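You operate a simulated robot arm through the tools that you are given. There is no shell and no other tool.

You run a simulated robot arm. Do the job below in one go: nothing can be reset, and whatever is moved stays where it is left.

Task
Gauge film sample R 365: 40 to 60 microns goes in the pass tray, anything else in scrap.
Fine: leave the gauge switch on UP and its tray out.
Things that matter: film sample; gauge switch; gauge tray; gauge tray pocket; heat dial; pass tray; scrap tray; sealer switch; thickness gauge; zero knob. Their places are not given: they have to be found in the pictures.

It is judged by the outcome, as a careful person would: the job done as asked, and still so three seconds after it is handed in. It fails if anything else is knocked over, pushed out of place, dropped, spilled or broken.

Robot
A 7-joint arm with a two-finger parallel gripper, fixed in place. Base frame: the origin is at the foot of the arm, x ahead of it, y to its left, z up; the work surface is at about z = 0.76. Lengths are in m, angles in rad, forces in N, time in s.
With the tool pointing down near the work surface it reaches from about 0.3 to 0.7 m from the base axis. Its first joint turns from -1.152 to 1.152 rad. Payload 1.57 kg.
Tool frame: the origin (TCP) lies between the finger pads and is the grasp point; the fingertips stand 0.03 m ahead of it; z points along the fingers, y is the line along which they close. Largest opening 0.11 m; finger width 0.024, thickness 0.012; the body of the gripper, 0.048 by 0.112 m, starts 0.078 m behind the TCP.
Orientation is told as [roll, pitch, yaw] about the base's x, y, z axes, in that order, counted from this pose: with the fingers straight down and closing along the base's y, the tool's x points along the base's -x, its y along +y and its z along -z.

Tools
- The arm moves only by the tool nudge_tool. Its argument "increments" is a list of rows, each a list of 6 numbers: the shift along the tool's x, y, z in m, then the turn, a rotation vector about the tool's x, y, z in rad. In form: [[tx, ty, tz, ax, ay, az], ...]. A call has 1 to 20 rows; each row shifts and turns the commanded pose from where the row before left it, along the tool's axes as they then stand. "fingers" is the opening in per cent of the stroke, from 0 (shut) to 100 (fully open), set as the call begins (left out, the last holds). Rows are played at 5 a second. More than 0.05 m and 0.15 rad between two rows, or a gripper value outside its range, and nothing of the call is played. A pose out of reach is approached as far as the arm can. The call stops where the force on the tool passes 40 N (or 10 N more than at its start, if that is more) or the arm is blocked; 0.2 s more then pass. Each finger travels about 0.108 m/s and halts on what it meets, pressing with about 32 N; the grip force reading is that of the motor and also rises with nothing between the fingers. The clock runs only during rows and for 0.2 s after the last one: add rows that do not move to give the fingers time. The reply holds the time, the measured pose of the TCP, the force on the tool along the base axes, the opening and the grip force, in the units named above and with some noise, with the torque about the TCP (base axes, N m) and any sound that the robot's microphone picked up.
- Cameras (640 x 400 px; columns grow to the right, rows downward): "scene" is fixed at [0.1595, -0.3885, 1.3959]; the picture's right is [0.82, -0.57, 0.00], its down [-0.36, -0.52, -0.77] and it looks along [0.44, 0.63, -0.64] (base axes); focal length 297 px, centre (320, 200). "wrist" rides on the gripper at [0.07, 0.016, -0.141] in the tool frame; the picture's right is [-0.23, 0.97, 0.00], its down [-0.86, -0.20, -0.48] and it looks along [-0.47, -0.11, 0.88] (tool axes); focal length 222 px, centre (320, 200).
- grab_frame(camera): a new picture of that camera. No time passes.
- point_at(camera, pixels): there is no depth. For up to 12 entries [column, row, z] of the newest picture of that camera ("zoom" is the newest enlarged one), the place [x, y] in the base frame at which the ray of that pixel passes the height z, good to about 0.002 m. No time passes.
- zoom(camera, box): a new picture of the part [left, top, right, bottom] of that camera's present view, enlarged. No time passes.
- close_job(): hands the job in; it is judged then, once.

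Unless the task says otherwise, let go and move clear before handing in.

The tools are called after "Emit:" by a JSON object that holds its "api" and its "payload". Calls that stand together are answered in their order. nudge_tool: Moves the arm, as the interface text tells. Its arguments: {"type":"object","properties":{"increments":{"type":"array","items":{"type":"array","items":{"type":"number"}}},"fingers":{"type":"number"}},"required":["increments"]} The other tools are called the same way: grab_frame (camera) takes a picture; point_at (camera, pixels) gives the place at which the rays of pixels pass given heights; zoom (camera, box) takes an enlarged picture of a part of a camera's view; close_job () hands the job in.

At the start:

```text
t: 0.0
eef_pos: [0.4804, 0.0521, 1.1588]
ee_rot: [0.0, 0.0, -0.001]
wrist_force: [-0.3, 0.2, -0.2]
moment: [-0.01, -0.01, 0.02]
grip_width: 0.1099
grip_force: 0.0
```

scene: 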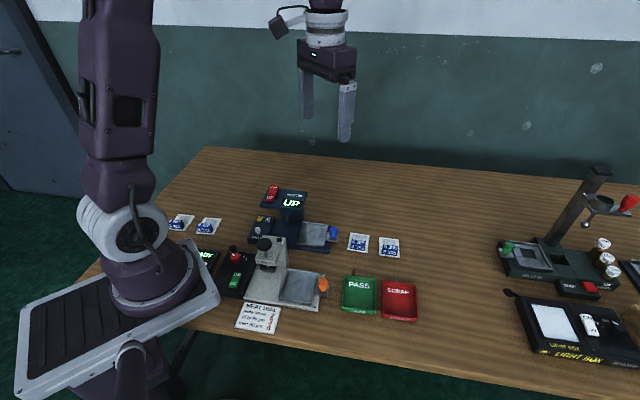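
wrist: 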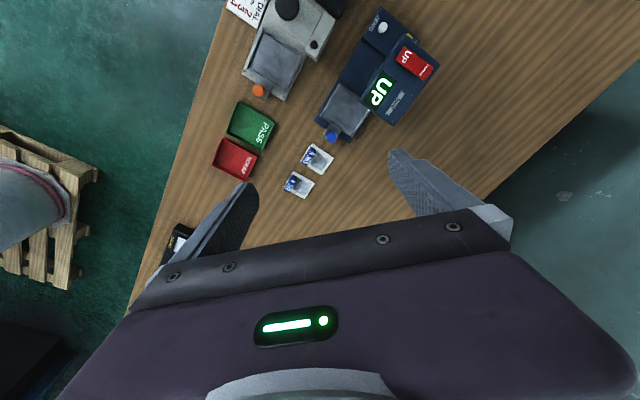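

The scene shows a blue device with a green "UP" display (around 290,200), a grey device (270,270), green PASS and red SCRAP trays (360,293 / 400,300), and four small film packets. I'll zoom in to read labels.

Emit:
{"api": "zoom", "payload": {"camera": "scene", "box": [230, 170, 350, 260]}}

Emit:
{"api": "zoom", "payload": {"camera": "scene", "box": [190, 230, 340, 340]}}

Emit:
{"api": "zoom", "payload": {"camera": "scene", "box": [335, 220, 425, 270]}}

Emit:
{"api": "zoom", "payload": {"camera": "scene", "box": [150, 200, 240, 250]}}

Emit:
{"api": "zoom", "payload": {"camera": "wrist", "box": [200, 0, 460, 200]}}

Emit:
{"api": "zoom", "payload": {"camera": "scene", "box": [480, 160, 640, 370]}}

```text
4.44 times, centred on (290, 215) of scene
```

zoom: 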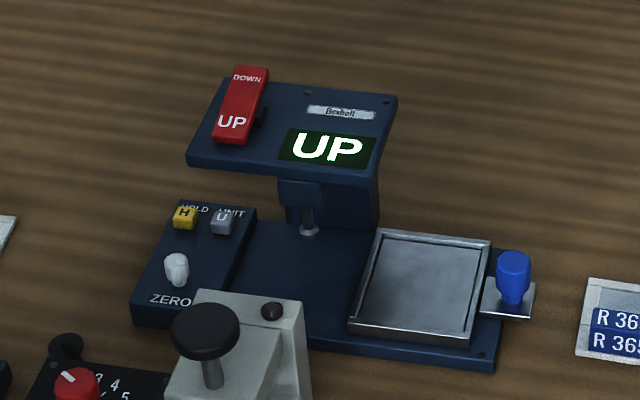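

```text
3.64 times, centred on (265, 285) of scene
```

zoom: 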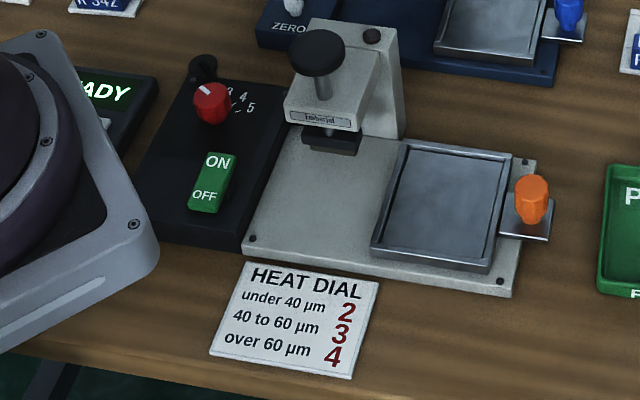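

```text
7.11 times, centred on (380, 245) of scene
```

zoom: 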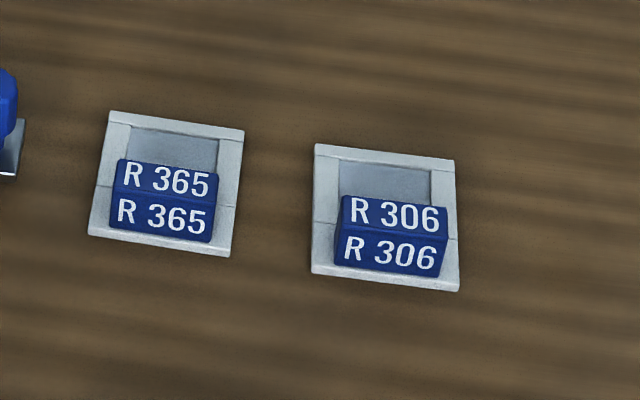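

```text
7.11 times, centred on (195, 225) of scene
```

zoom: 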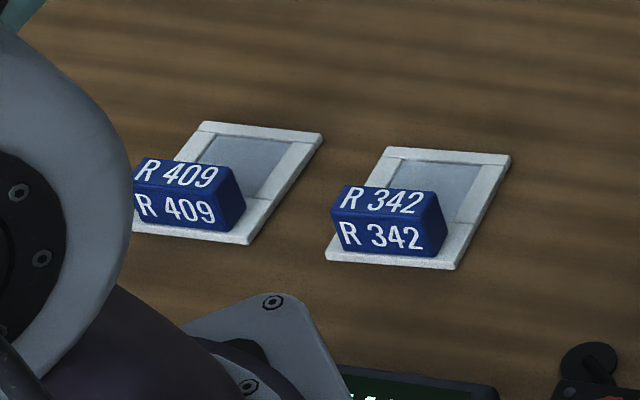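

```text
2.00 times, centred on (330, 100) of wrist
```

zoom: 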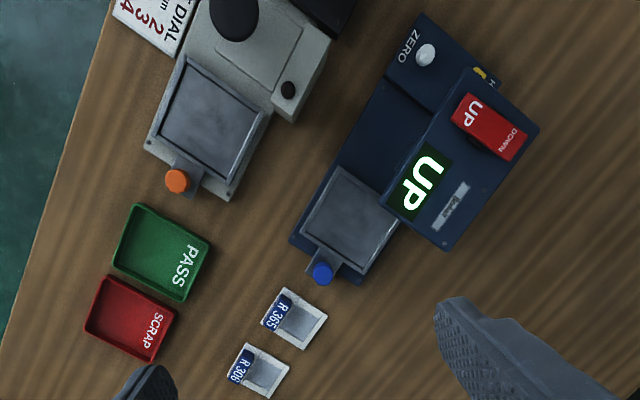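

```text
1.90 times, centred on (560, 265) of scene
```

zoom: 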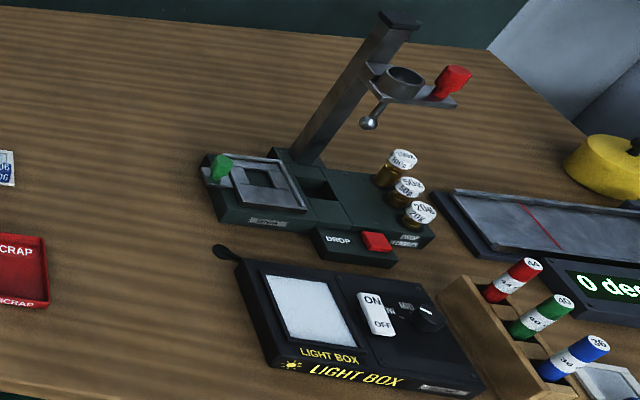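

The gauge is the blue device: red UP/DOWN rocker, white ZERO knob, tray with blue handle; R 365 sits right of its tray at about (358,242) in the scene. I'll locate these points.

Emit:
{"api": "zoom", "payload": {"camera": "scene", "box": [240, 175, 410, 281]}}

```text
3.76 times, centred on (325, 228) of scene
```

zoom: 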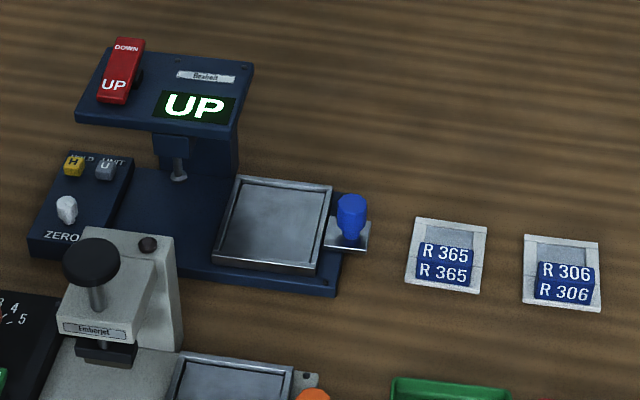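

The tray pan is at zoom (275,222), handle at (350,215), plunger at (180,172). I'll query places for the card corners, tray corners, handle, switch, and trays.

Emit:
{"api": "point_at", "payload": {"camera": "zoom", "pixels": [[416, 217, 0.763], [487, 227, 0.763], [475, 293, 0.763], [406, 283, 0.763], [420, 243, 0.775], [473, 250, 0.775], [470, 267, 0.775], [416, 260, 0.775], [415, 279, 0.763], [468, 286, 0.763], [524, 235, 0.763], [536, 302, 0.763]]}}

Emit:
{"api": "point_at", "payload": {"camera": "zoom", "pixels": [[237, 176, 0.79], [332, 187, 0.79], [317, 273, 0.79], [213, 262, 0.79], [335, 292, 0.76], [28, 257, 0.76], [352, 202, 0.82], [350, 240, 0.79], [180, 178, 0.78], [118, 70, 0.87], [195, 105, 0.86], [66, 208, 0.8]]}}

Emit:
{"api": "point_at", "payload": {"camera": "wrist", "pixels": [[332, 132, 0.82], [315, 86, 0.79], [343, 130, 0.79], [305, 143, 0.763], [333, 161, 0.763], [320, 174, 0.763], [305, 155, 0.775], [433, 60, 0.87], [380, 90, 0.86], [383, 27, 0.8]]}}

```text
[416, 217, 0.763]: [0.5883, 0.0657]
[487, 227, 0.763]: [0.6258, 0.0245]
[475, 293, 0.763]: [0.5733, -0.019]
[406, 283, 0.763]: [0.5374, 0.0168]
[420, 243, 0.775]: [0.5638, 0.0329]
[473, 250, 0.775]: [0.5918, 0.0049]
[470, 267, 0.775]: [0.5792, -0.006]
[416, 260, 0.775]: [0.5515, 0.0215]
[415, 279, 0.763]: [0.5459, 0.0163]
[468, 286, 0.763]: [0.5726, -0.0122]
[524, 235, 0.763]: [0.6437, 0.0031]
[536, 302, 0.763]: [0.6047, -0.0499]
```

```text
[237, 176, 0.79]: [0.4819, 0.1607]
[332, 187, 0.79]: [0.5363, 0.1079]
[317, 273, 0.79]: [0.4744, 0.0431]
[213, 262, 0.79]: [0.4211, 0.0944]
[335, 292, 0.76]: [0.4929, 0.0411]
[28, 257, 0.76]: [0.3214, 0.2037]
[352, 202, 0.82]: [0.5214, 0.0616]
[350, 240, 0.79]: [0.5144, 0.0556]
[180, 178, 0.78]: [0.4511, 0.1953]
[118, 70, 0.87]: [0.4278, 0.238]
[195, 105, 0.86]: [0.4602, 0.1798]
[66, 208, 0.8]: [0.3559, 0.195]
```

```text
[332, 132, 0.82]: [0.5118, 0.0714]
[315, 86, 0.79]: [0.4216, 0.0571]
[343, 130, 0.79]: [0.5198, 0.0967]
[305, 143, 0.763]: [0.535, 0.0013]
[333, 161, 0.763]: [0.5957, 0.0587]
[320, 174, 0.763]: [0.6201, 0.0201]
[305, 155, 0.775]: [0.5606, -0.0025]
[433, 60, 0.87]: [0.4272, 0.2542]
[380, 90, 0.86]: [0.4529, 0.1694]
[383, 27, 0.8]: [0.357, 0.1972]
```

The tray pocket, card and gauge all sit at about 45° in the base frame, tray centre near (0.478, 0.10). I'll lower the arm a bit for a closer wrist look at the gauge and the R 365 card.

Emit:
{"api": "nudge_tool", "payload": {"increments": [[0.02, 0.017, 0.04, 0, 0, 0], [0.02, 0.017, 0.04, 0, 0, 0], [0.02, 0.017, 0.04, 0, 0, 0], [0.02, 0.017, 0.039, 0, 0, 0], [0, 0, 0, 0, 0, 0]]}}

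Emit:
{"api": "grab_frame", "payload": {"camera": "wrist"}}

```text
t: 1.2
eef_pos: [0.4014, 0.119, 0.9981]
ee_rot: [0.003, 0.0, 0.002]
wrist_force: [0.4, 0.6, -0.3]
moment: [-0.05, -0.01, 0.01]
grip_width: 0.1101
grip_force: 0.1
```

```text
taken
```

wrist: 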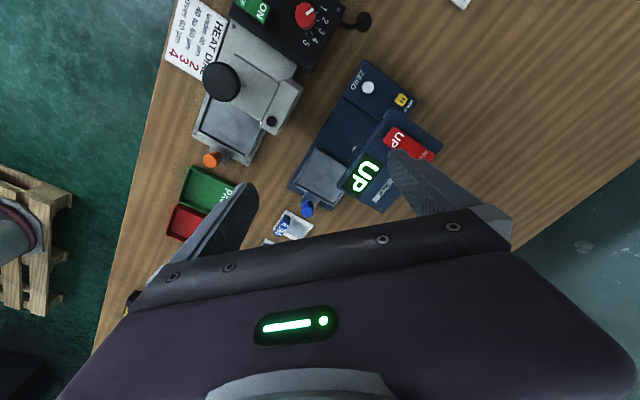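

The gripper hides what lies ahead of it; the usable view is on the robot-side of the fingers. I'll turn the tool -45° in yaw (lined up with gauge and card) and move above R 365.

Emit:
{"api": "nudge_tool", "payload": {"increments": [[0, 0, 0, 0, 0, 0.131], [0, 0, 0, 0, 0, 0.131], [0, 0, 0, 0, 0, 0.131], [0, 0, 0, 0, 0, 0.131], [0, 0, 0, 0, 0, 0.131], [0, 0, 0, 0, 0, 0.13], [-0.0385, 0.0105, 0.0096, 0, 0, 0], [-0.0385, 0.0105, 0.0096, 0, 0, 0], [-0.0385, 0.0105, 0.0096, 0, 0, 0], [-0.0385, 0.0105, 0.0096, 0, 0, 0], [-0.0385, 0.0105, 0.0096, 0, 0, 0], [0, 0, 0, 0, 0, 0]]}}

Emit:
{"api": "grab_frame", "payload": {"camera": "wrist"}}

Emit:
{"api": "zoom", "payload": {"camera": "wrist", "box": [200, 20, 440, 200]}}

```text
t: 3.8
eef_pos: [0.5725, 0.0211, 0.951]
ee_rot: [0.0, 0.0, -0.786]
wrist_force: [-0.3, 0.0, 0.8]
moment: [0.0, -0.01, -0.01]
grip_width: 0.1098
grip_force: 0.0
```

```text
taken
```

wrist: 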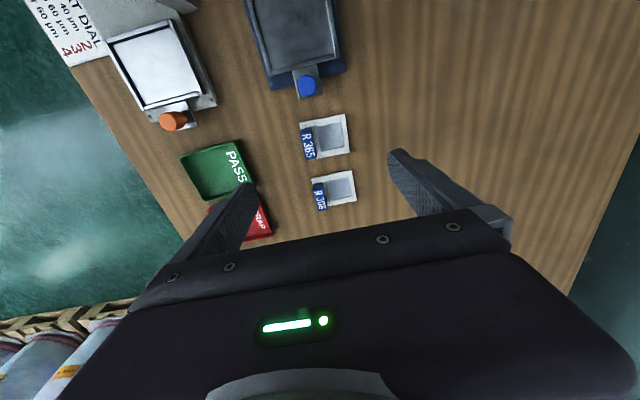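

```text
2.22 times, centred on (320, 110) of wrist
```

zoom: 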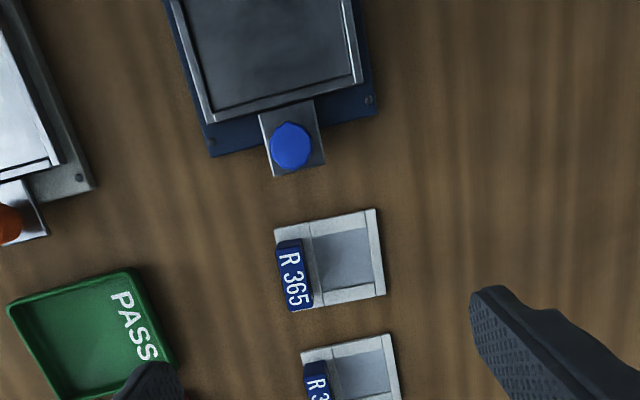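

Card R 365 is at zoom (330,260), tray knob at (291,146). I'll take locations from this closer view.

Emit:
{"api": "point_at", "payload": {"camera": "zoom", "pixels": [[275, 230, 0.763], [377, 209, 0.763], [386, 295, 0.763], [293, 311, 0.763], [276, 243, 0.775], [300, 238, 0.775], [313, 305, 0.775], [289, 310, 0.775], [291, 145, 0.82], [212, 122, 0.785], [361, 82, 0.785], [375, 113, 0.765]]}}

Emit:
{"api": "point_at", "payload": {"camera": "wrist", "pixels": [[180, 157, 0.765], [240, 142, 0.765], [208, 200, 0.765], [307, 86, 0.82], [307, 86, 0.8], [210, 155, 0.765]]}}

Emit:
{"api": "zoom", "payload": {"camera": "scene", "box": [310, 215, 430, 325]}}

```text
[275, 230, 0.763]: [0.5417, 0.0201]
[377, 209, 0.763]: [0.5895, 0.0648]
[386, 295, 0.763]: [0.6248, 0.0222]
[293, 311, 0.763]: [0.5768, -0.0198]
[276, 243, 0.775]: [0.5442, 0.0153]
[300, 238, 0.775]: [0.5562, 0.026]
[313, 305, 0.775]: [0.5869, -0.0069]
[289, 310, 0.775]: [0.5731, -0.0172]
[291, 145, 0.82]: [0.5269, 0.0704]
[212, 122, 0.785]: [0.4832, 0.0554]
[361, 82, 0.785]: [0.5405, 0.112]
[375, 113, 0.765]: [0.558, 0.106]
```

```text
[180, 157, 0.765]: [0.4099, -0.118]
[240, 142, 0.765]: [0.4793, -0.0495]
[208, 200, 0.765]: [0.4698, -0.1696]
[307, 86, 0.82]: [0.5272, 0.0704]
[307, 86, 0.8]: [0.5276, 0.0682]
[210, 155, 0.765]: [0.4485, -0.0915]
```

```text
3.64 times, centred on (370, 270) of scene
```

zoom: 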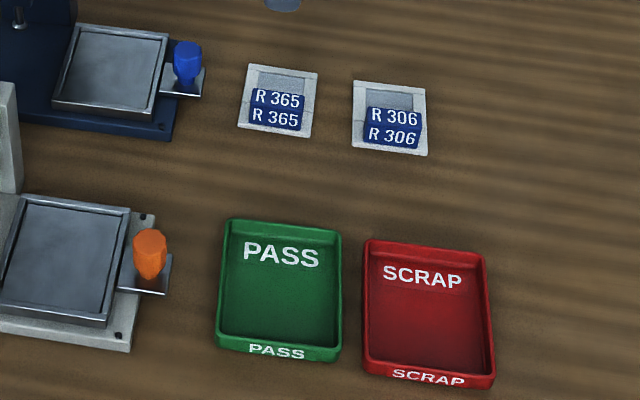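

Knob top is near (0.527, 0.070, ~0.81). I'll check the head's near edge and heights to know clearances before gripping the tray knob.

Emit:
{"api": "grab_frame", "payload": {"camera": "scene"}}

Emit:
{"api": "point_at", "payload": {"camera": "scene", "pixels": [[302.8, 208.2, 0.865], [307.8, 192.3, 0.875], [260.5, 207, 0.865], [277, 186, 0.89], [267, 200, 0.885], [288, 223, 0.8], [345, 289, 0.77], [396, 297, 0.77]]}}

Emit:
{"api": "zoom", "payload": {"camera": "wrist", "box": [220, 0, 380, 100]}}

```text
taken
```

scene: 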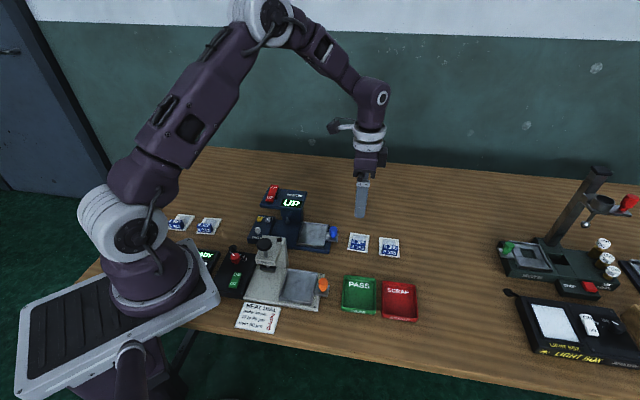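

```text
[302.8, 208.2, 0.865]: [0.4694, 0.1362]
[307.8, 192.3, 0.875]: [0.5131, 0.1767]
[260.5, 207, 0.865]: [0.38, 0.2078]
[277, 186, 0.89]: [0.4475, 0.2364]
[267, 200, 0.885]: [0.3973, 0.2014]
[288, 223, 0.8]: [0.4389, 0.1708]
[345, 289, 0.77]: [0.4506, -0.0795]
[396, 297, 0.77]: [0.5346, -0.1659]
```

```text
4.00 times, centred on (300, 50) of wrist
```

zoom: 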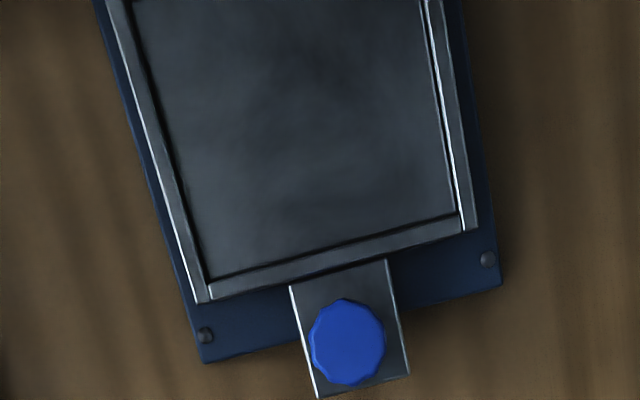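

Head's near edge lies at about (0.469,0.136)–(0.513,0.177), so a centred grip on the knob would foul it when the tray is in; I'll push the tray in with closed fingers from outside the knob. First close the fingers and descend just outside the knob.

Emit:
{"api": "nudge_tool", "payload": {"fingers": 0, "increments": [[0.036, 0.002, 0, 0, 0, 0], [0, 0, 0.03, 0, 0, 0], [0, 0, 0.03, 0, 0, 0], [0, 0, 0.03, 0, 0, 0], [0, 0, 0, 0, 0, 0]]}}

Emit:
{"api": "grab_frame", "payload": {"camera": "wrist"}}

Emit:
{"api": "grab_frame", "payload": {"camera": "scene"}}

Emit:
{"api": "zoom", "payload": {"camera": "scene", "box": [290, 190, 410, 265]}}

```text
t: 5.0
eef_pos: [0.5501, 0.0472, 0.8644]
ee_rot: [0.0, 0.0, -0.784]
wrist_force: [-0.5, 1.1, -0.5]
moment: [0.0, 0.01, 0.03]
grip_width: 0.0001
grip_force: 21.2
```

```text
taken
```

wrist: 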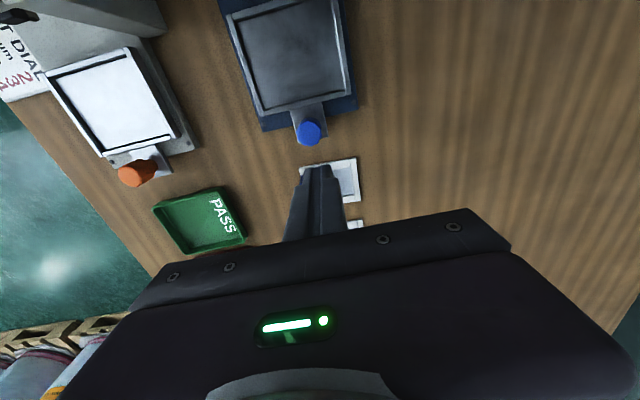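

```text
taken
```

scene: 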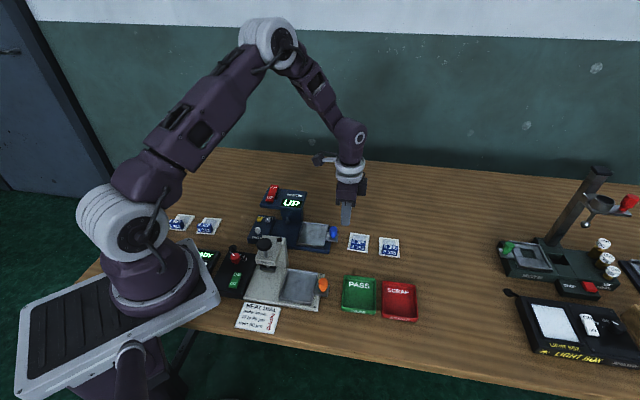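

```text
5.33 times, centred on (350, 228) of scene
```

zoom: 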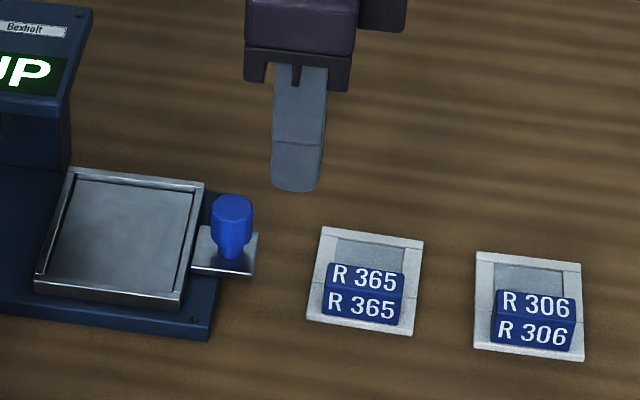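

The knob is at wrist (309,132), fingertips at (317,170). I'll confirm the knob position from this closer view, then lower and push.

Emit:
{"api": "point_at", "payload": {"camera": "wrist", "pixels": [[309, 132, 0.812], [309, 125, 0.812], [309, 140, 0.8], [264, 109, 0.784], [352, 92, 0.784], [246, 10, 0.784], [264, 130, 0.775], [357, 109, 0.775]]}}

```text
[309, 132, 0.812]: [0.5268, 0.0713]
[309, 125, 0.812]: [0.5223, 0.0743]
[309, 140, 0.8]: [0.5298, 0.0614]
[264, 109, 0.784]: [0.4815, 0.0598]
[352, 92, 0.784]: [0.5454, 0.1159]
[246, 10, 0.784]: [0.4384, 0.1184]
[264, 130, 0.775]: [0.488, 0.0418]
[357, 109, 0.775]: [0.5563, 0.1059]
```

I'll take an enlarged wrist view to measure the tray's angle more precisely before pushing.

Emit:
{"api": "zoom", "payload": {"camera": "wrist", "box": [200, 0, 400, 150]}}

```text
2.67 times, centred on (300, 75) of wrist
```

zoom: 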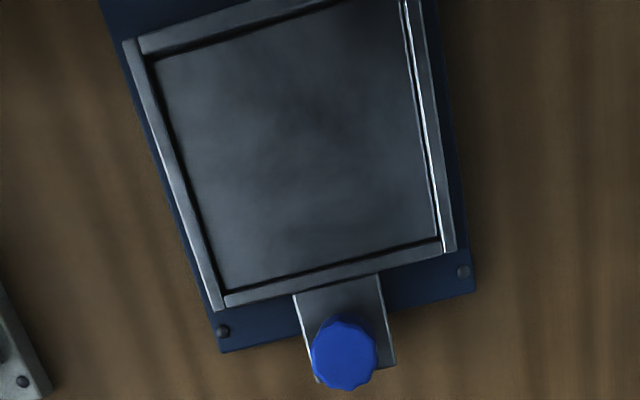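

Emit:
{"api": "point_at", "payload": {"camera": "zoom", "pixels": [[214, 310, 0.784], [456, 249, 0.784], [123, 44, 0.784], [222, 352, 0.775], [474, 291, 0.775], [228, 292, 0.78], [434, 237, 0.78], [157, 66, 0.78], [398, 3, 0.78], [345, 345, 0.812]]}}

```text
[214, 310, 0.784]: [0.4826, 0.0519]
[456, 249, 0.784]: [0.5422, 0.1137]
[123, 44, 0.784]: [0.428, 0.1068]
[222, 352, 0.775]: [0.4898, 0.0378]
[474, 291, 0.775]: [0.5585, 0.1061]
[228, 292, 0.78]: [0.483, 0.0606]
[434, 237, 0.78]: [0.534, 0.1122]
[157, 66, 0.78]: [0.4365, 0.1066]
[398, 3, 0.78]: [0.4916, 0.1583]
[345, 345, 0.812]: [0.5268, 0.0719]
```

The pocket is about 0.073 × 0.065 m inside, centred near (0.486, 0.109), and the device is at 45°. I'll lower the closed fingers beside the knob and begin pushing the tray in.

Emit:
{"api": "nudge_tool", "payload": {"increments": [[0, 0.001, 0.02, 0, 0, 0], [0, 0, 0.02, 0, 0, 0], [0.006, 0, 0, 0, 0, 0], [0.006, 0, 0, 0, 0, 0], [0.006, 0, 0, 0, 0, 0], [0.006, 0, 0, 0, 0, 0], [0.006, 0, 0, 0, 0, 0], [0.006, 0, 0, 0, 0, 0], [0, 0, 0, 0, 0, 0]]}}

Emit:
{"api": "grab_frame", "payload": {"camera": "wrist"}}

Emit:
{"api": "zoom", "payload": {"camera": "scene", "box": [240, 175, 400, 275]}}

```text
t: 7.0
eef_pos: [0.5242, 0.0752, 0.8216]
ee_rot: [0.0, -0.001, -0.785]
wrist_force: [0.5, 0.3, -0.2]
moment: [-0.03, 0.0, -0.01]
grip_width: 0.0
grip_force: 21.3
```

```text
taken
```

wrist: 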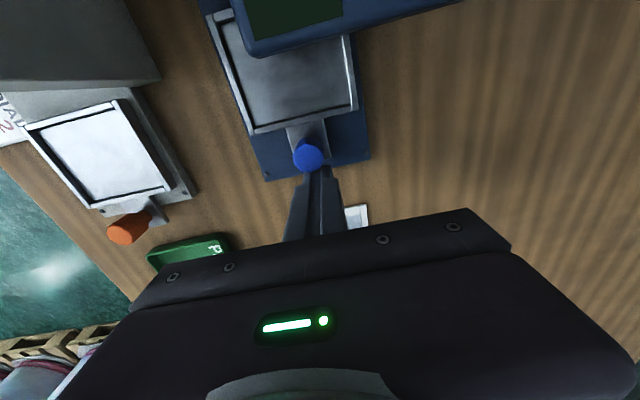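

```text
4.00 times, centred on (320, 225) of scene
```

zoom: 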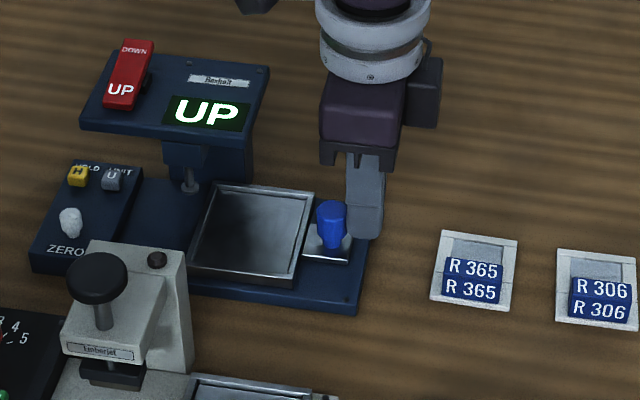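

The tray moved in with the push (knob now at scene zoom (331,220)) with negligible force. I'll continue pushing and watch the force for the end stop.

Emit:
{"api": "nudge_tool", "payload": {"increments": [[0.006, 0, 0, 0, 0, 0], [0.006, 0, 0, 0, 0, 0], [0.006, 0, 0, 0, 0, 0], [0.006, 0, 0, 0, 0, 0], [0.006, 0, 0, 0, 0, 0], [0, 0, 0, 0, 0, 0]]}}

Emit:
{"api": "zoom", "payload": {"camera": "scene", "box": [240, 175, 400, 275]}}

Emit:
{"api": "grab_frame", "payload": {"camera": "wrist"}}

```text
t: 8.4
eef_pos: [0.5035, 0.0958, 0.8237]
ee_rot: [0.001, 0.0, -0.784]
wrist_force: [0.3, -0.2, 0.8]
moment: [0.01, -0.03, 0.01]
grip_width: 0.0
grip_force: 21.2
```

```text
4.00 times, centred on (320, 225) of scene
```

zoom: 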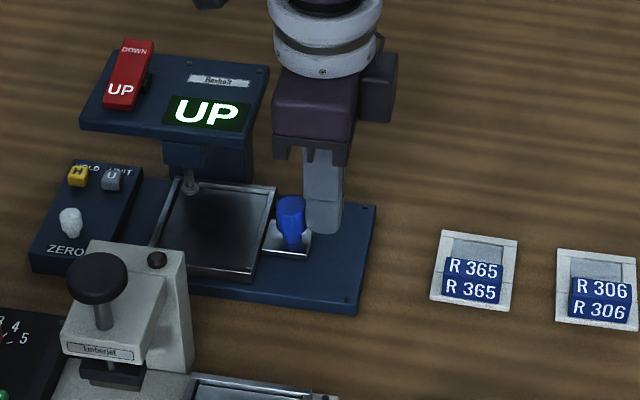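

```text
taken
```

wrist: 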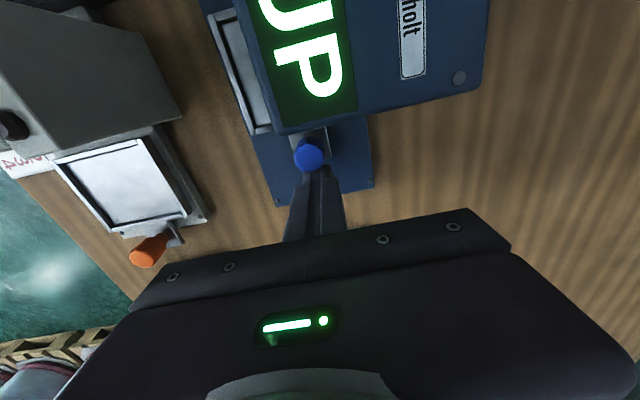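

The tray is mostly in (pan now at scene zoom (215,225), below the head). I'll keep pushing in smaller steps to the stop.

Emit:
{"api": "nudge_tool", "payload": {"increments": [[0.003, 0, 0, 0, 0, 0], [0.003, 0, 0, 0, 0, 0], [0.003, 0, 0, 0, 0, 0], [0.003, 0, 0, 0, 0, 0], [0.003, 0, 0, 0, 0, 0], [0, 0, 0, 0, 0, 0]]}}

Emit:
{"api": "zoom", "payload": {"camera": "scene", "box": [240, 175, 400, 275]}}

```text
t: 9.8
eef_pos: [0.4929, 0.1066, 0.8212]
ee_rot: [-0.001, 0.001, -0.786]
wrist_force: [0.4, 0.3, 0.4]
moment: [0.0, -0.02, -0.01]
grip_width: 0.0
grip_force: 21.7
```

```text
4.00 times, centred on (320, 225) of scene
```

zoom: 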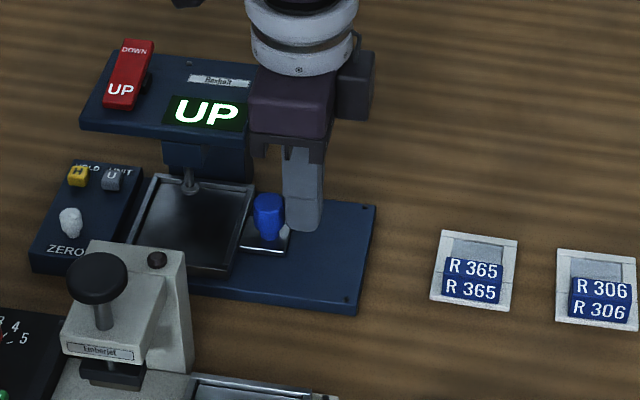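

Still sliding freely; the pan's left edge is nearly at the ZERO panel. Continue in 2–3 mm steps until force rises.

Emit:
{"api": "nudge_tool", "payload": {"increments": [[0.002, 0, 0, 0, 0, 0], [0.002, 0, 0, 0, 0, 0], [0.002, 0, 0, 0, 0, 0], [0.002, 0, 0, 0, 0, 0], [0, 0, 0, 0, 0, 0]]}}

Emit:
{"api": "zoom", "payload": {"camera": "scene", "box": [240, 175, 400, 275]}}

```text
t: 10.9
eef_pos: [0.4912, 0.1087, 0.8219]
ee_rot: [0.002, -0.01, -0.787]
wrist_force: [4.1, -5.1, -0.9]
moment: [-0.16, -0.16, 0.02]
grip_width: 0.0004
grip_force: 21.5
stopped in row 5: the force on the tool passed its limit at 42 N (the readings are from after the stop); the commanded pose is now the measured one
```

```text
4.00 times, centred on (320, 225) of scene
```

zoom: 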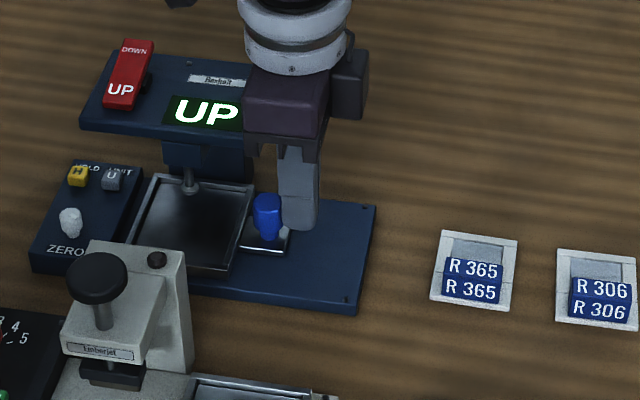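

The tray hit its end stop (42 N trip), gauge base unmoved, tray fully in. I'll back off, lift, and view the switch and ZERO panel from above.

Emit:
{"api": "nudge_tool", "payload": {"increments": [[-0.01, 0, 0, 0, 0, 0], [-0.01, 0, 0, 0, 0, 0], [0, 0, -0.045, 0, 0, 0], [0, 0, -0.045, 0, 0, 0], [0, 0, -0.045, 0, 0, 0], [0, 0, -0.045, 0, 0, 0], [0.038, 0.0072, 0, 0, 0, 0], [0.038, 0.0072, 0, 0, 0, 0], [0.038, 0.0072, 0, 0, 0, 0], [0.038, 0.0072, 0, 0, 0, 0], [0.038, 0.0072, 0, 0, 0, 0], [0, 0, 0, 0, 0, 0]]}}

Emit:
{"api": "grab_frame", "payload": {"camera": "wrist"}}

Emit:
{"api": "zoom", "payload": {"camera": "scene", "box": [240, 170, 350, 270]}}

```text
t: 13.5
eef_pos: [0.3927, 0.2584, 1.0015]
ee_rot: [0.002, -0.011, -0.787]
wrist_force: [-1.1, 0.4, 0.5]
moment: [0.01, -0.01, -0.02]
grip_width: 0.0
grip_force: 21.5
```

```text
taken
```

wrist: 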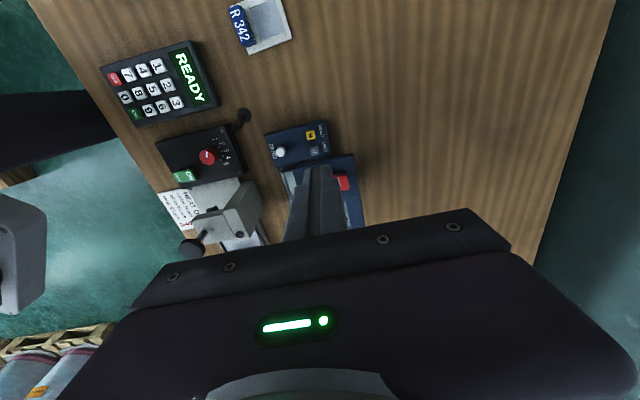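

```text
4.00 times, centred on (295, 220) of scene
```

zoom: 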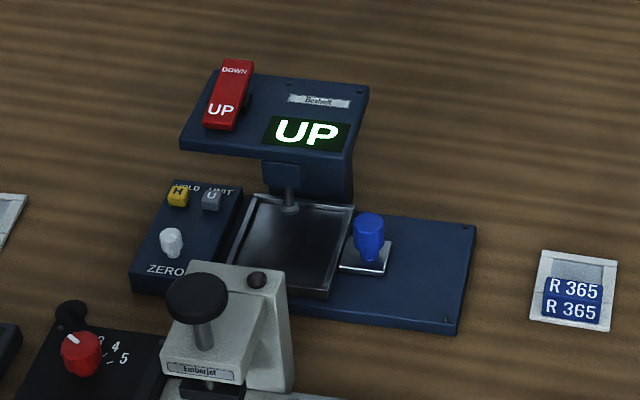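

The fingers hide the switch here. I'll move back about 0.09 m so the switch comes into the upper part of the wrist view.

Emit:
{"api": "nudge_tool", "payload": {"increments": [[-0.045, 0, 0, 0, 0, 0], [-0.045, 0, 0, 0, 0, 0], [0, 0, 0, 0, 0, 0]]}}

Emit:
{"api": "grab_frame", "payload": {"camera": "wrist"}}

Emit:
{"api": "zoom", "payload": {"camera": "wrist", "box": [210, 30, 400, 180]}}

```text
t: 14.3
eef_pos: [0.456, 0.1915, 1.0021]
ee_rot: [0.001, -0.01, -0.787]
wrist_force: [-0.1, 0.3, 0.9]
moment: [0.03, 0.02, 0.03]
grip_width: 0.0001
grip_force: 21.3
```

```text
taken
```

wrist: 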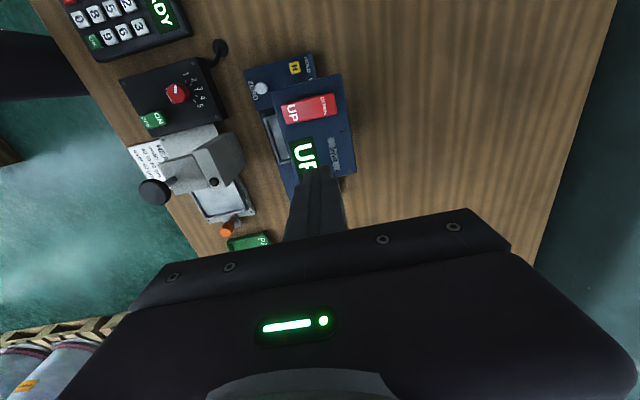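

```text
2.67 times, centred on (305, 105) of wrist
```

zoom: 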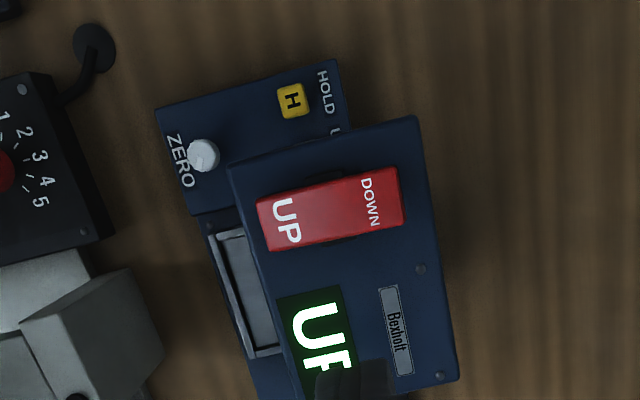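

The rocker shows clearly: UP end at zoom (283,222), DOWN end at (375,203). I'll get coordinates at plausible heights from both cameras.

Emit:
{"api": "point_at", "payload": {"camera": "zoom", "pixels": [[390, 198, 0.89], [390, 198, 0.9], [267, 227, 0.88], [267, 227, 0.89], [400, 165, 0.88], [405, 228, 0.88], [256, 200, 0.88], [272, 252, 0.88], [228, 165, 0.87], [415, 115, 0.87], [203, 155, 0.8], [203, 155, 0.81]]}}

Emit:
{"api": "zoom", "payload": {"camera": "scene", "box": [250, 175, 320, 225]}}

```text
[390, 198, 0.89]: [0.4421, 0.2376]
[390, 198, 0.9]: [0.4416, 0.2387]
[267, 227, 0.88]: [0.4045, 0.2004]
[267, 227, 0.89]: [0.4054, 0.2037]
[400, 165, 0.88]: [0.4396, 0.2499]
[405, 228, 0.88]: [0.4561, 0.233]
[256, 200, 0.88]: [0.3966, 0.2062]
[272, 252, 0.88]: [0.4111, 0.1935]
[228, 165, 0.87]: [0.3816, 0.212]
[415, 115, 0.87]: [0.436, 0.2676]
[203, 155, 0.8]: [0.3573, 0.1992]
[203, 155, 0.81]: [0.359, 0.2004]
```

```text
8.00 times, centred on (285, 200) of scene
```

zoom: 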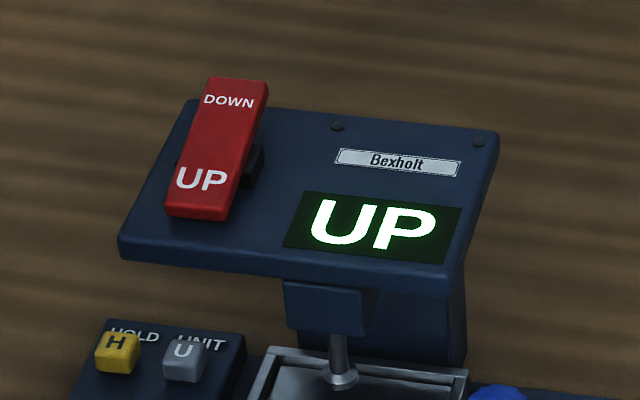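

The DOWN end is visibly raised (zoom (236,90)) with the UP end seated. I'll triangulate its height.

Emit:
{"api": "point_at", "payload": {"camera": "zoom", "pixels": [[230, 100, 0.89], [230, 100, 0.9], [230, 100, 0.91], [202, 180, 0.88], [202, 180, 0.89], [320, 335, 0.82]]}}

Emit:
{"api": "zoom", "payload": {"camera": "wrist", "box": [270, 80, 350, 130]}}

```text
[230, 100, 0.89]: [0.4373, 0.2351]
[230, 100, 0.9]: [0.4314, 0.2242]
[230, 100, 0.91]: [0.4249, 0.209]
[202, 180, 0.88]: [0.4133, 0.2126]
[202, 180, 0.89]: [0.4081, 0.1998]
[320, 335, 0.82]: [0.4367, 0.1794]
```

```text
8.00 times, centred on (310, 105) of wrist
```

zoom: 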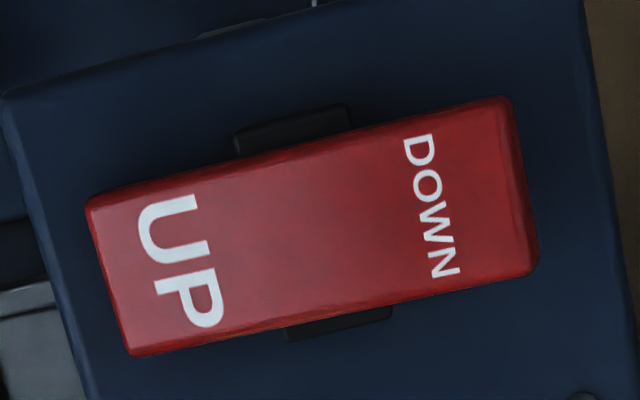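

I'll get base coordinates of the DOWN and UP labels and the rocker's outline from this enlarged wrist view.

Emit:
{"api": "point_at", "payload": {"camera": "zoom", "pixels": [[433, 205, 0.89], [433, 205, 0.88], [182, 260, 0.88], [182, 260, 0.87], [500, 190, 0.89], [110, 275, 0.878], [315, 228, 0.88], [510, 97, 0.89], [538, 270, 0.89], [90, 205, 0.875], [132, 355, 0.875]]}}

```text
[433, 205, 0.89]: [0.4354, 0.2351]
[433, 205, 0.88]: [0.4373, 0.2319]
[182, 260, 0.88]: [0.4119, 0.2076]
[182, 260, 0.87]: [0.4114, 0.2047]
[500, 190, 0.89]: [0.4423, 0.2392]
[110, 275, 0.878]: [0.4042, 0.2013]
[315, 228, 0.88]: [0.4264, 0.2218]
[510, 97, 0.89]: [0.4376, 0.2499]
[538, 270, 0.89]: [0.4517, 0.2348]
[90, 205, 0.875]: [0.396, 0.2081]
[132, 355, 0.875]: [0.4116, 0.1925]
```

The rocker is centred at about (0.424, 0.221), ~0.06 long at 45°, with the raised DOWN end at z≈0.892. I'll position closed fingertips just above the DOWN end.

Emit:
{"api": "nudge_tool", "payload": {"increments": [[0.0219, 0.0118, 0, 0, 0, 0], [0.0219, 0.0118, 0, 0, 0, 0], [0, 0, 0.031, 0, 0, 0], [0, 0, 0.031, 0, 0, 0], [0, 0, 0, 0, 0, 0]]}}

Emit:
{"api": "zoom", "payload": {"camera": "scene", "box": [240, 160, 340, 240]}}

Emit:
{"api": "grab_frame", "payload": {"camera": "wrist"}}

```text
t: 15.5
eef_pos: [0.444, 0.2392, 0.9385]
ee_rot: [0.003, -0.01, -0.786]
wrist_force: [0.1, -0.4, -0.1]
moment: [0.01, 0.0, -0.01]
grip_width: 0.0
grip_force: 21.7
```

```text
5.00 times, centred on (290, 200) of scene
```

zoom: 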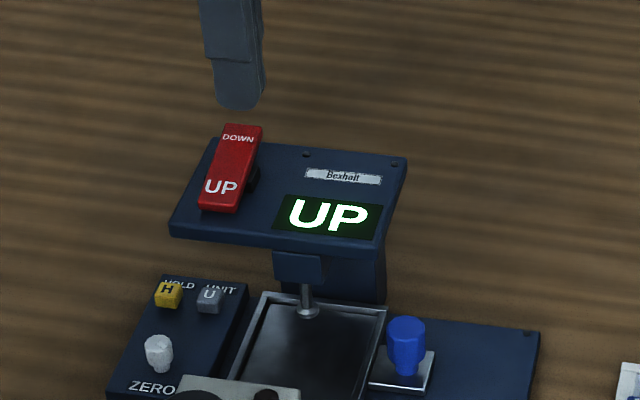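

```text
taken
```

wrist: 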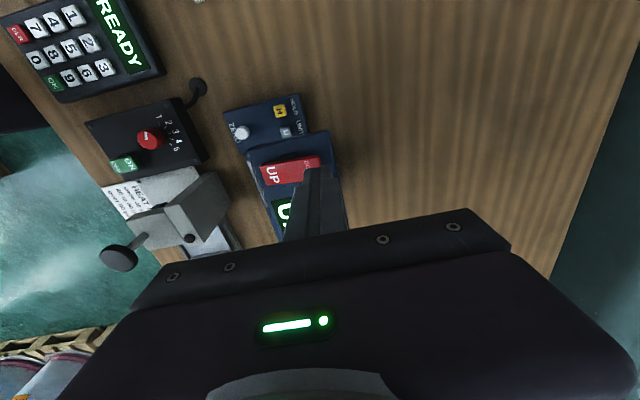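

The fingertips hang directly above the DOWN end (scene zoom (238,105) over (242,130)). I'll press down in small steps.

Emit:
{"api": "nudge_tool", "payload": {"increments": [[0, 0, 0.005, 0, 0, 0], [0, 0, 0.005, 0, 0, 0], [0, 0, 0.003, 0, 0, 0], [0, 0, 0.003, 0, 0, 0], [0, 0, 0.002, 0, 0, 0], [0, 0, 0.002, 0, 0, 0], [0, 0, 0.002, 0, 0, 0], [0, 0, 0.002, 0, 0, 0]]}}

Emit:
{"api": "zoom", "payload": {"camera": "scene", "box": [240, 160, 340, 240]}}

```text
t: 17.3
eef_pos: [0.4447, 0.2393, 0.9155]
ee_rot: [0.001, -0.008, -0.787]
wrist_force: [-0.3, -0.4, 0.1]
moment: [0.02, 0.01, 0.0]
grip_width: 0.0002
grip_force: 21.0
```

```text
5.00 times, centred on (290, 200) of scene
```

zoom: 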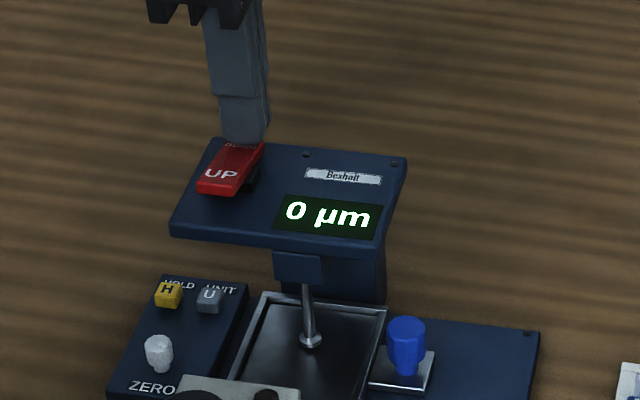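

The rocker flipped and the display now shows "0 µm" with the plunger down on the empty tray. I'll lift off and read it carefully after settling.

Emit:
{"api": "nudge_tool", "payload": {"increments": [[0, 0, -0.015, 0, 0, 0], [0, 0, -0.015, 0, 0, 0], [0, 0, 0, 0, 0, 0], [0, 0, 0, 0, 0, 0], [0, 0, 0, 0, 0, 0]]}}

Emit:
{"api": "zoom", "payload": {"camera": "scene", "box": [270, 190, 320, 215]}}

Emit:
{"api": "zoom", "payload": {"camera": "scene", "box": [240, 160, 340, 240]}}

```text
t: 18.5
eef_pos: [0.444, 0.2382, 0.9449]
ee_rot: [0.002, -0.009, -0.787]
wrist_force: [0.3, -0.3, -0.1]
moment: [-0.01, 0.0, -0.02]
grip_width: 0.0
grip_force: 21.5
```

```text
12.80 times, centred on (295, 202) of scene
```

zoom: 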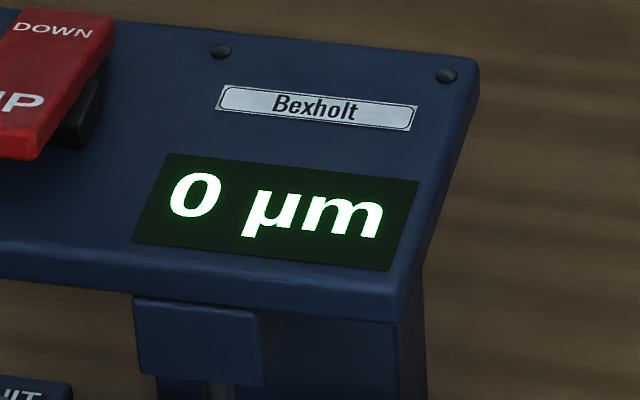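

```text
5.00 times, centred on (290, 200) of scene
```

zoom: 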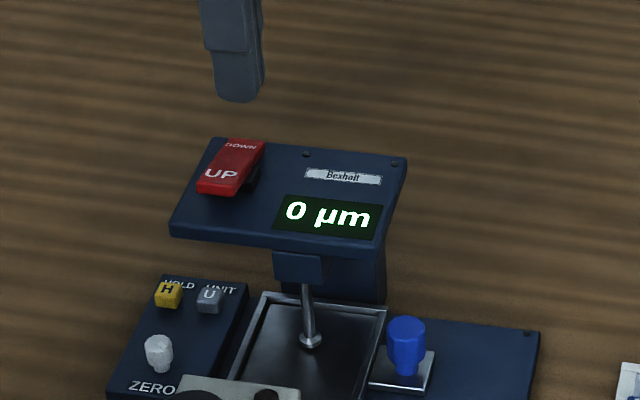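

The gauge zero is correct (0 µm with empty tray), so no zero adjustment is needed. Now I'll press the UP end of the rocker to raise the plunger.

Emit:
{"api": "nudge_tool", "payload": {"increments": [[0.001, -0.0255, 0, 0, 0, 0], [0.001, -0.0255, 0, 0, 0, 0], [0, 0, 0.006, 0, 0, 0], [0, 0, 0.006, 0, 0, 0], [0, 0, 0.005, 0, 0, 0], [0, 0, 0.003, 0, 0, 0], [0, 0, 0.003, 0, 0, 0], [0, 0, 0.002, 0, 0, 0], [0, 0, 0.002, 0, 0, 0], [0, 0, 0.002, 0, 0, 0], [0, 0, 0.001, 0, 0, 0]]}}

Emit:
{"api": "zoom", "payload": {"camera": "scene", "box": [240, 160, 340, 240]}}

```text
t: 20.9
eef_pos: [0.4075, 0.2039, 0.9157]
ee_rot: [0.003, -0.01, -0.788]
wrist_force: [0.6, -0.2, -0.3]
moment: [0.0, -0.02, 0.0]
grip_width: 0.0
grip_force: 21.6
```

```text
5.00 times, centred on (290, 200) of scene
```

zoom: 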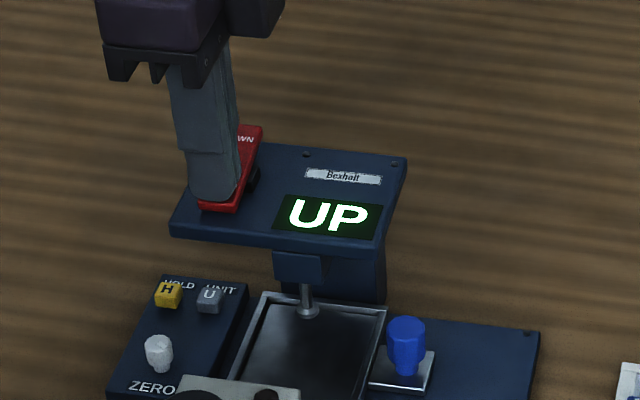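

The display is back to UP with the plunger raised. I'll lift, fix the small pitch error, and move back outside to view the tray knob for pulling it out.

Emit:
{"api": "nudge_tool", "payload": {"increments": [[0, 0, -0.035, 0, 0, 0], [0, 0, -0.035, 0.007, 0.007, 0], [-0.045, -0.0025, 0, 0, 0, 0], [-0.045, -0.0025, 0, 0, 0, 0], [-0.045, -0.0025, 0, 0, 0, 0], [-0.045, -0.0025, 0, 0, 0, 0], [0, 0, 0.03, 0, 0, 0], [0, 0, 0, 0, 0, 0]]}}

Emit:
{"api": "grab_frame", "payload": {"camera": "wrist"}}

Emit:
{"api": "zoom", "payload": {"camera": "wrist", "box": [220, 50, 420, 190]}}

Emit:
{"api": "zoom", "payload": {"camera": "scene", "box": [250, 180, 350, 260]}}

```text
t: 22.7
eef_pos: [0.5239, 0.0703, 0.9559]
ee_rot: [-0.005, -0.002, -0.786]
wrist_force: [0.6, 0.0, 0.6]
moment: [0.0, -0.02, 0.03]
grip_width: 0.0
grip_force: 21.0
```

```text
taken
```

wrist: 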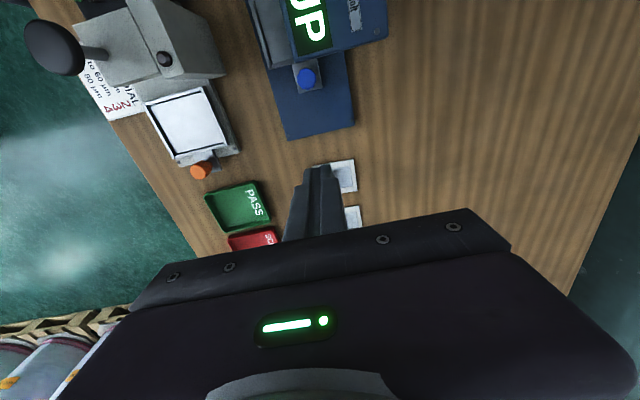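

```text
2.86 times, centred on (320, 120) of wrist
```

zoom: 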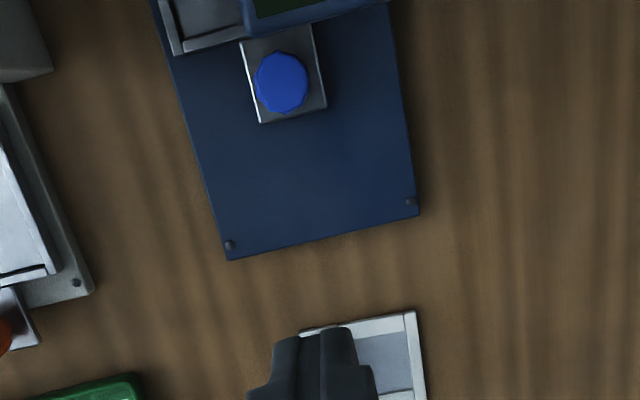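

```text
5.00 times, centred on (300, 220) of scene
```

zoom: 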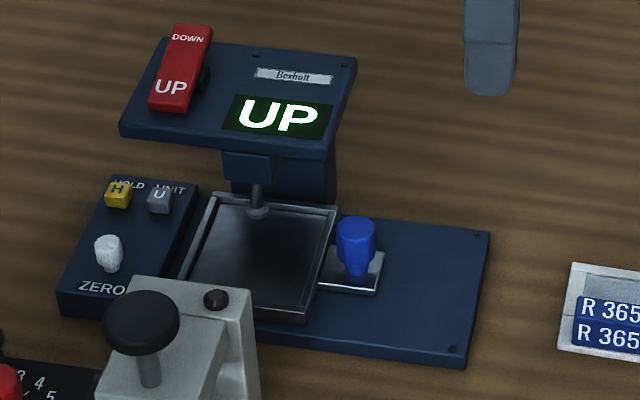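

Tray in, knob at wrist zoom (281,82) and the head's near edge at zoom (310,22). I'll compute the knob position and head edge for the offset grip.

Emit:
{"api": "point_at", "payload": {"camera": "zoom", "pixels": [[281, 82, 0.812], [256, 85, 0.812], [306, 78, 0.812], [285, 112, 0.81], [240, 38, 0.875], [310, 22, 0.875], [310, 22, 0.85], [227, 259, 0.775], [420, 213, 0.775]]}}

```text
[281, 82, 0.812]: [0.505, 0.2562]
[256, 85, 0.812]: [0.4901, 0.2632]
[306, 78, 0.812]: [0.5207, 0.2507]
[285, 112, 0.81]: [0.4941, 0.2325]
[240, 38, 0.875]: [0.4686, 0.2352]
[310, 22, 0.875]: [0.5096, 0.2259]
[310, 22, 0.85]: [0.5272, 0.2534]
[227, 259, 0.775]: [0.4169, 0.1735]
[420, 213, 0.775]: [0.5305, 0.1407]
```

Those were read against the scene zoom (it was the newest). I'll retake the wrist zoom and query again.

Emit:
{"api": "zoom", "payload": {"camera": "wrist", "box": [220, 50, 420, 190]}}

Emit:
{"api": "point_at", "payload": {"camera": "zoom", "pixels": [[281, 82, 0.812], [256, 85, 0.812], [306, 78, 0.812], [285, 112, 0.81], [240, 38, 0.875], [310, 22, 0.875], [310, 22, 0.85], [227, 259, 0.775], [420, 213, 0.775]]}}

```text
2.86 times, centred on (320, 120) of wrist
```

zoom: 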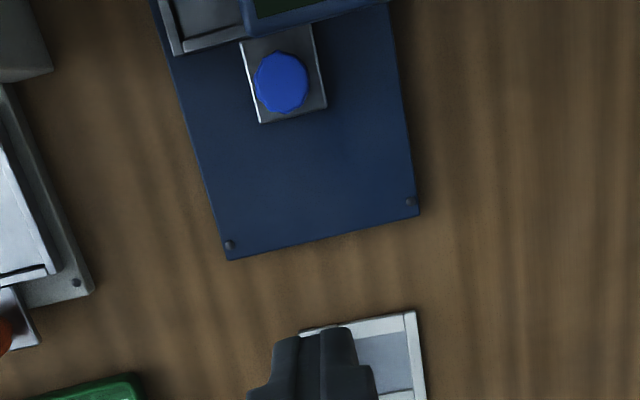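

```text
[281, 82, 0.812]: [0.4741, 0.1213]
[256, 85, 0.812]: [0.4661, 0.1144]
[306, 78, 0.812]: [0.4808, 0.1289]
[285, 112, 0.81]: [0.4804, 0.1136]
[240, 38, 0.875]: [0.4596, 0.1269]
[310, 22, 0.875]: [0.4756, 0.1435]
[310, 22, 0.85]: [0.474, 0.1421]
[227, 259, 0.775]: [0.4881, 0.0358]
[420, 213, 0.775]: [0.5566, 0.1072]
```

Knob centre is (0.474, 0.121), ~0.02 m across, and the head edge is 14 mm further in. I'll open to 50 % and descend with the fingers offset 6 mm outward from the knob centre.

Emit:
{"api": "nudge_tool", "payload": {"fingers": 50, "increments": [[0.0325, 0.0005, 0, 0, 0, 0], [0.0325, 0.0005, 0, 0, 0, 0], [0, 0, 0.04, 0, 0, 0], [0, 0, 0.04, 0, 0, 0], [0, 0, 0.03, 0, 0, 0], [0, 0, 0, 0, 0, 0]]}}

Emit:
{"api": "grab_frame", "payload": {"camera": "wrist"}}

Emit:
{"api": "zoom", "payload": {"camera": "scene", "box": [250, 180, 350, 260]}}

```text
t: 24.1
eef_pos: [0.4793, 0.115, 0.8449]
ee_rot: [-0.004, -0.002, -0.787]
wrist_force: [-0.3, -0.2, -0.4]
moment: [0.01, 0.0, 0.01]
grip_width: 0.055
grip_force: 0.0
```

```text
taken
```

wrist: 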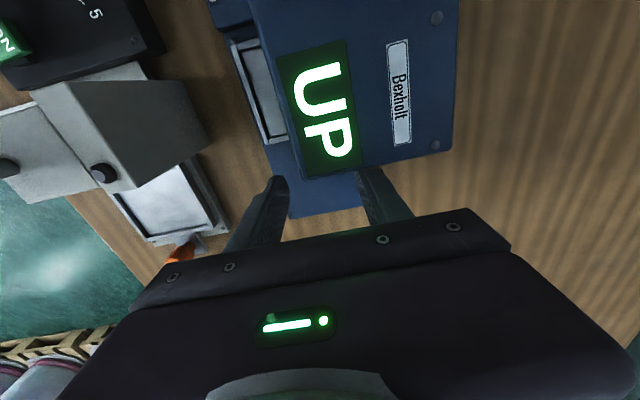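

```text
5.00 times, centred on (300, 220) of scene
```

zoom: 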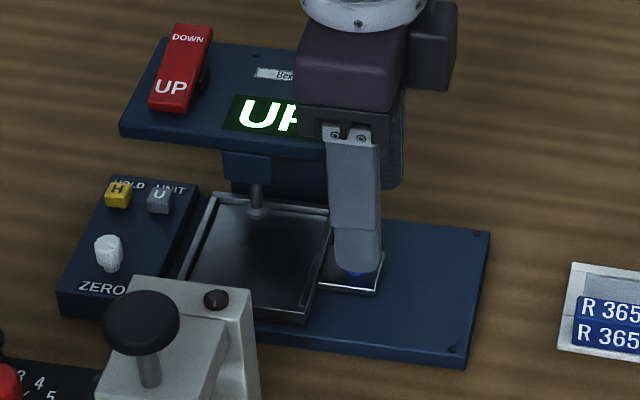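

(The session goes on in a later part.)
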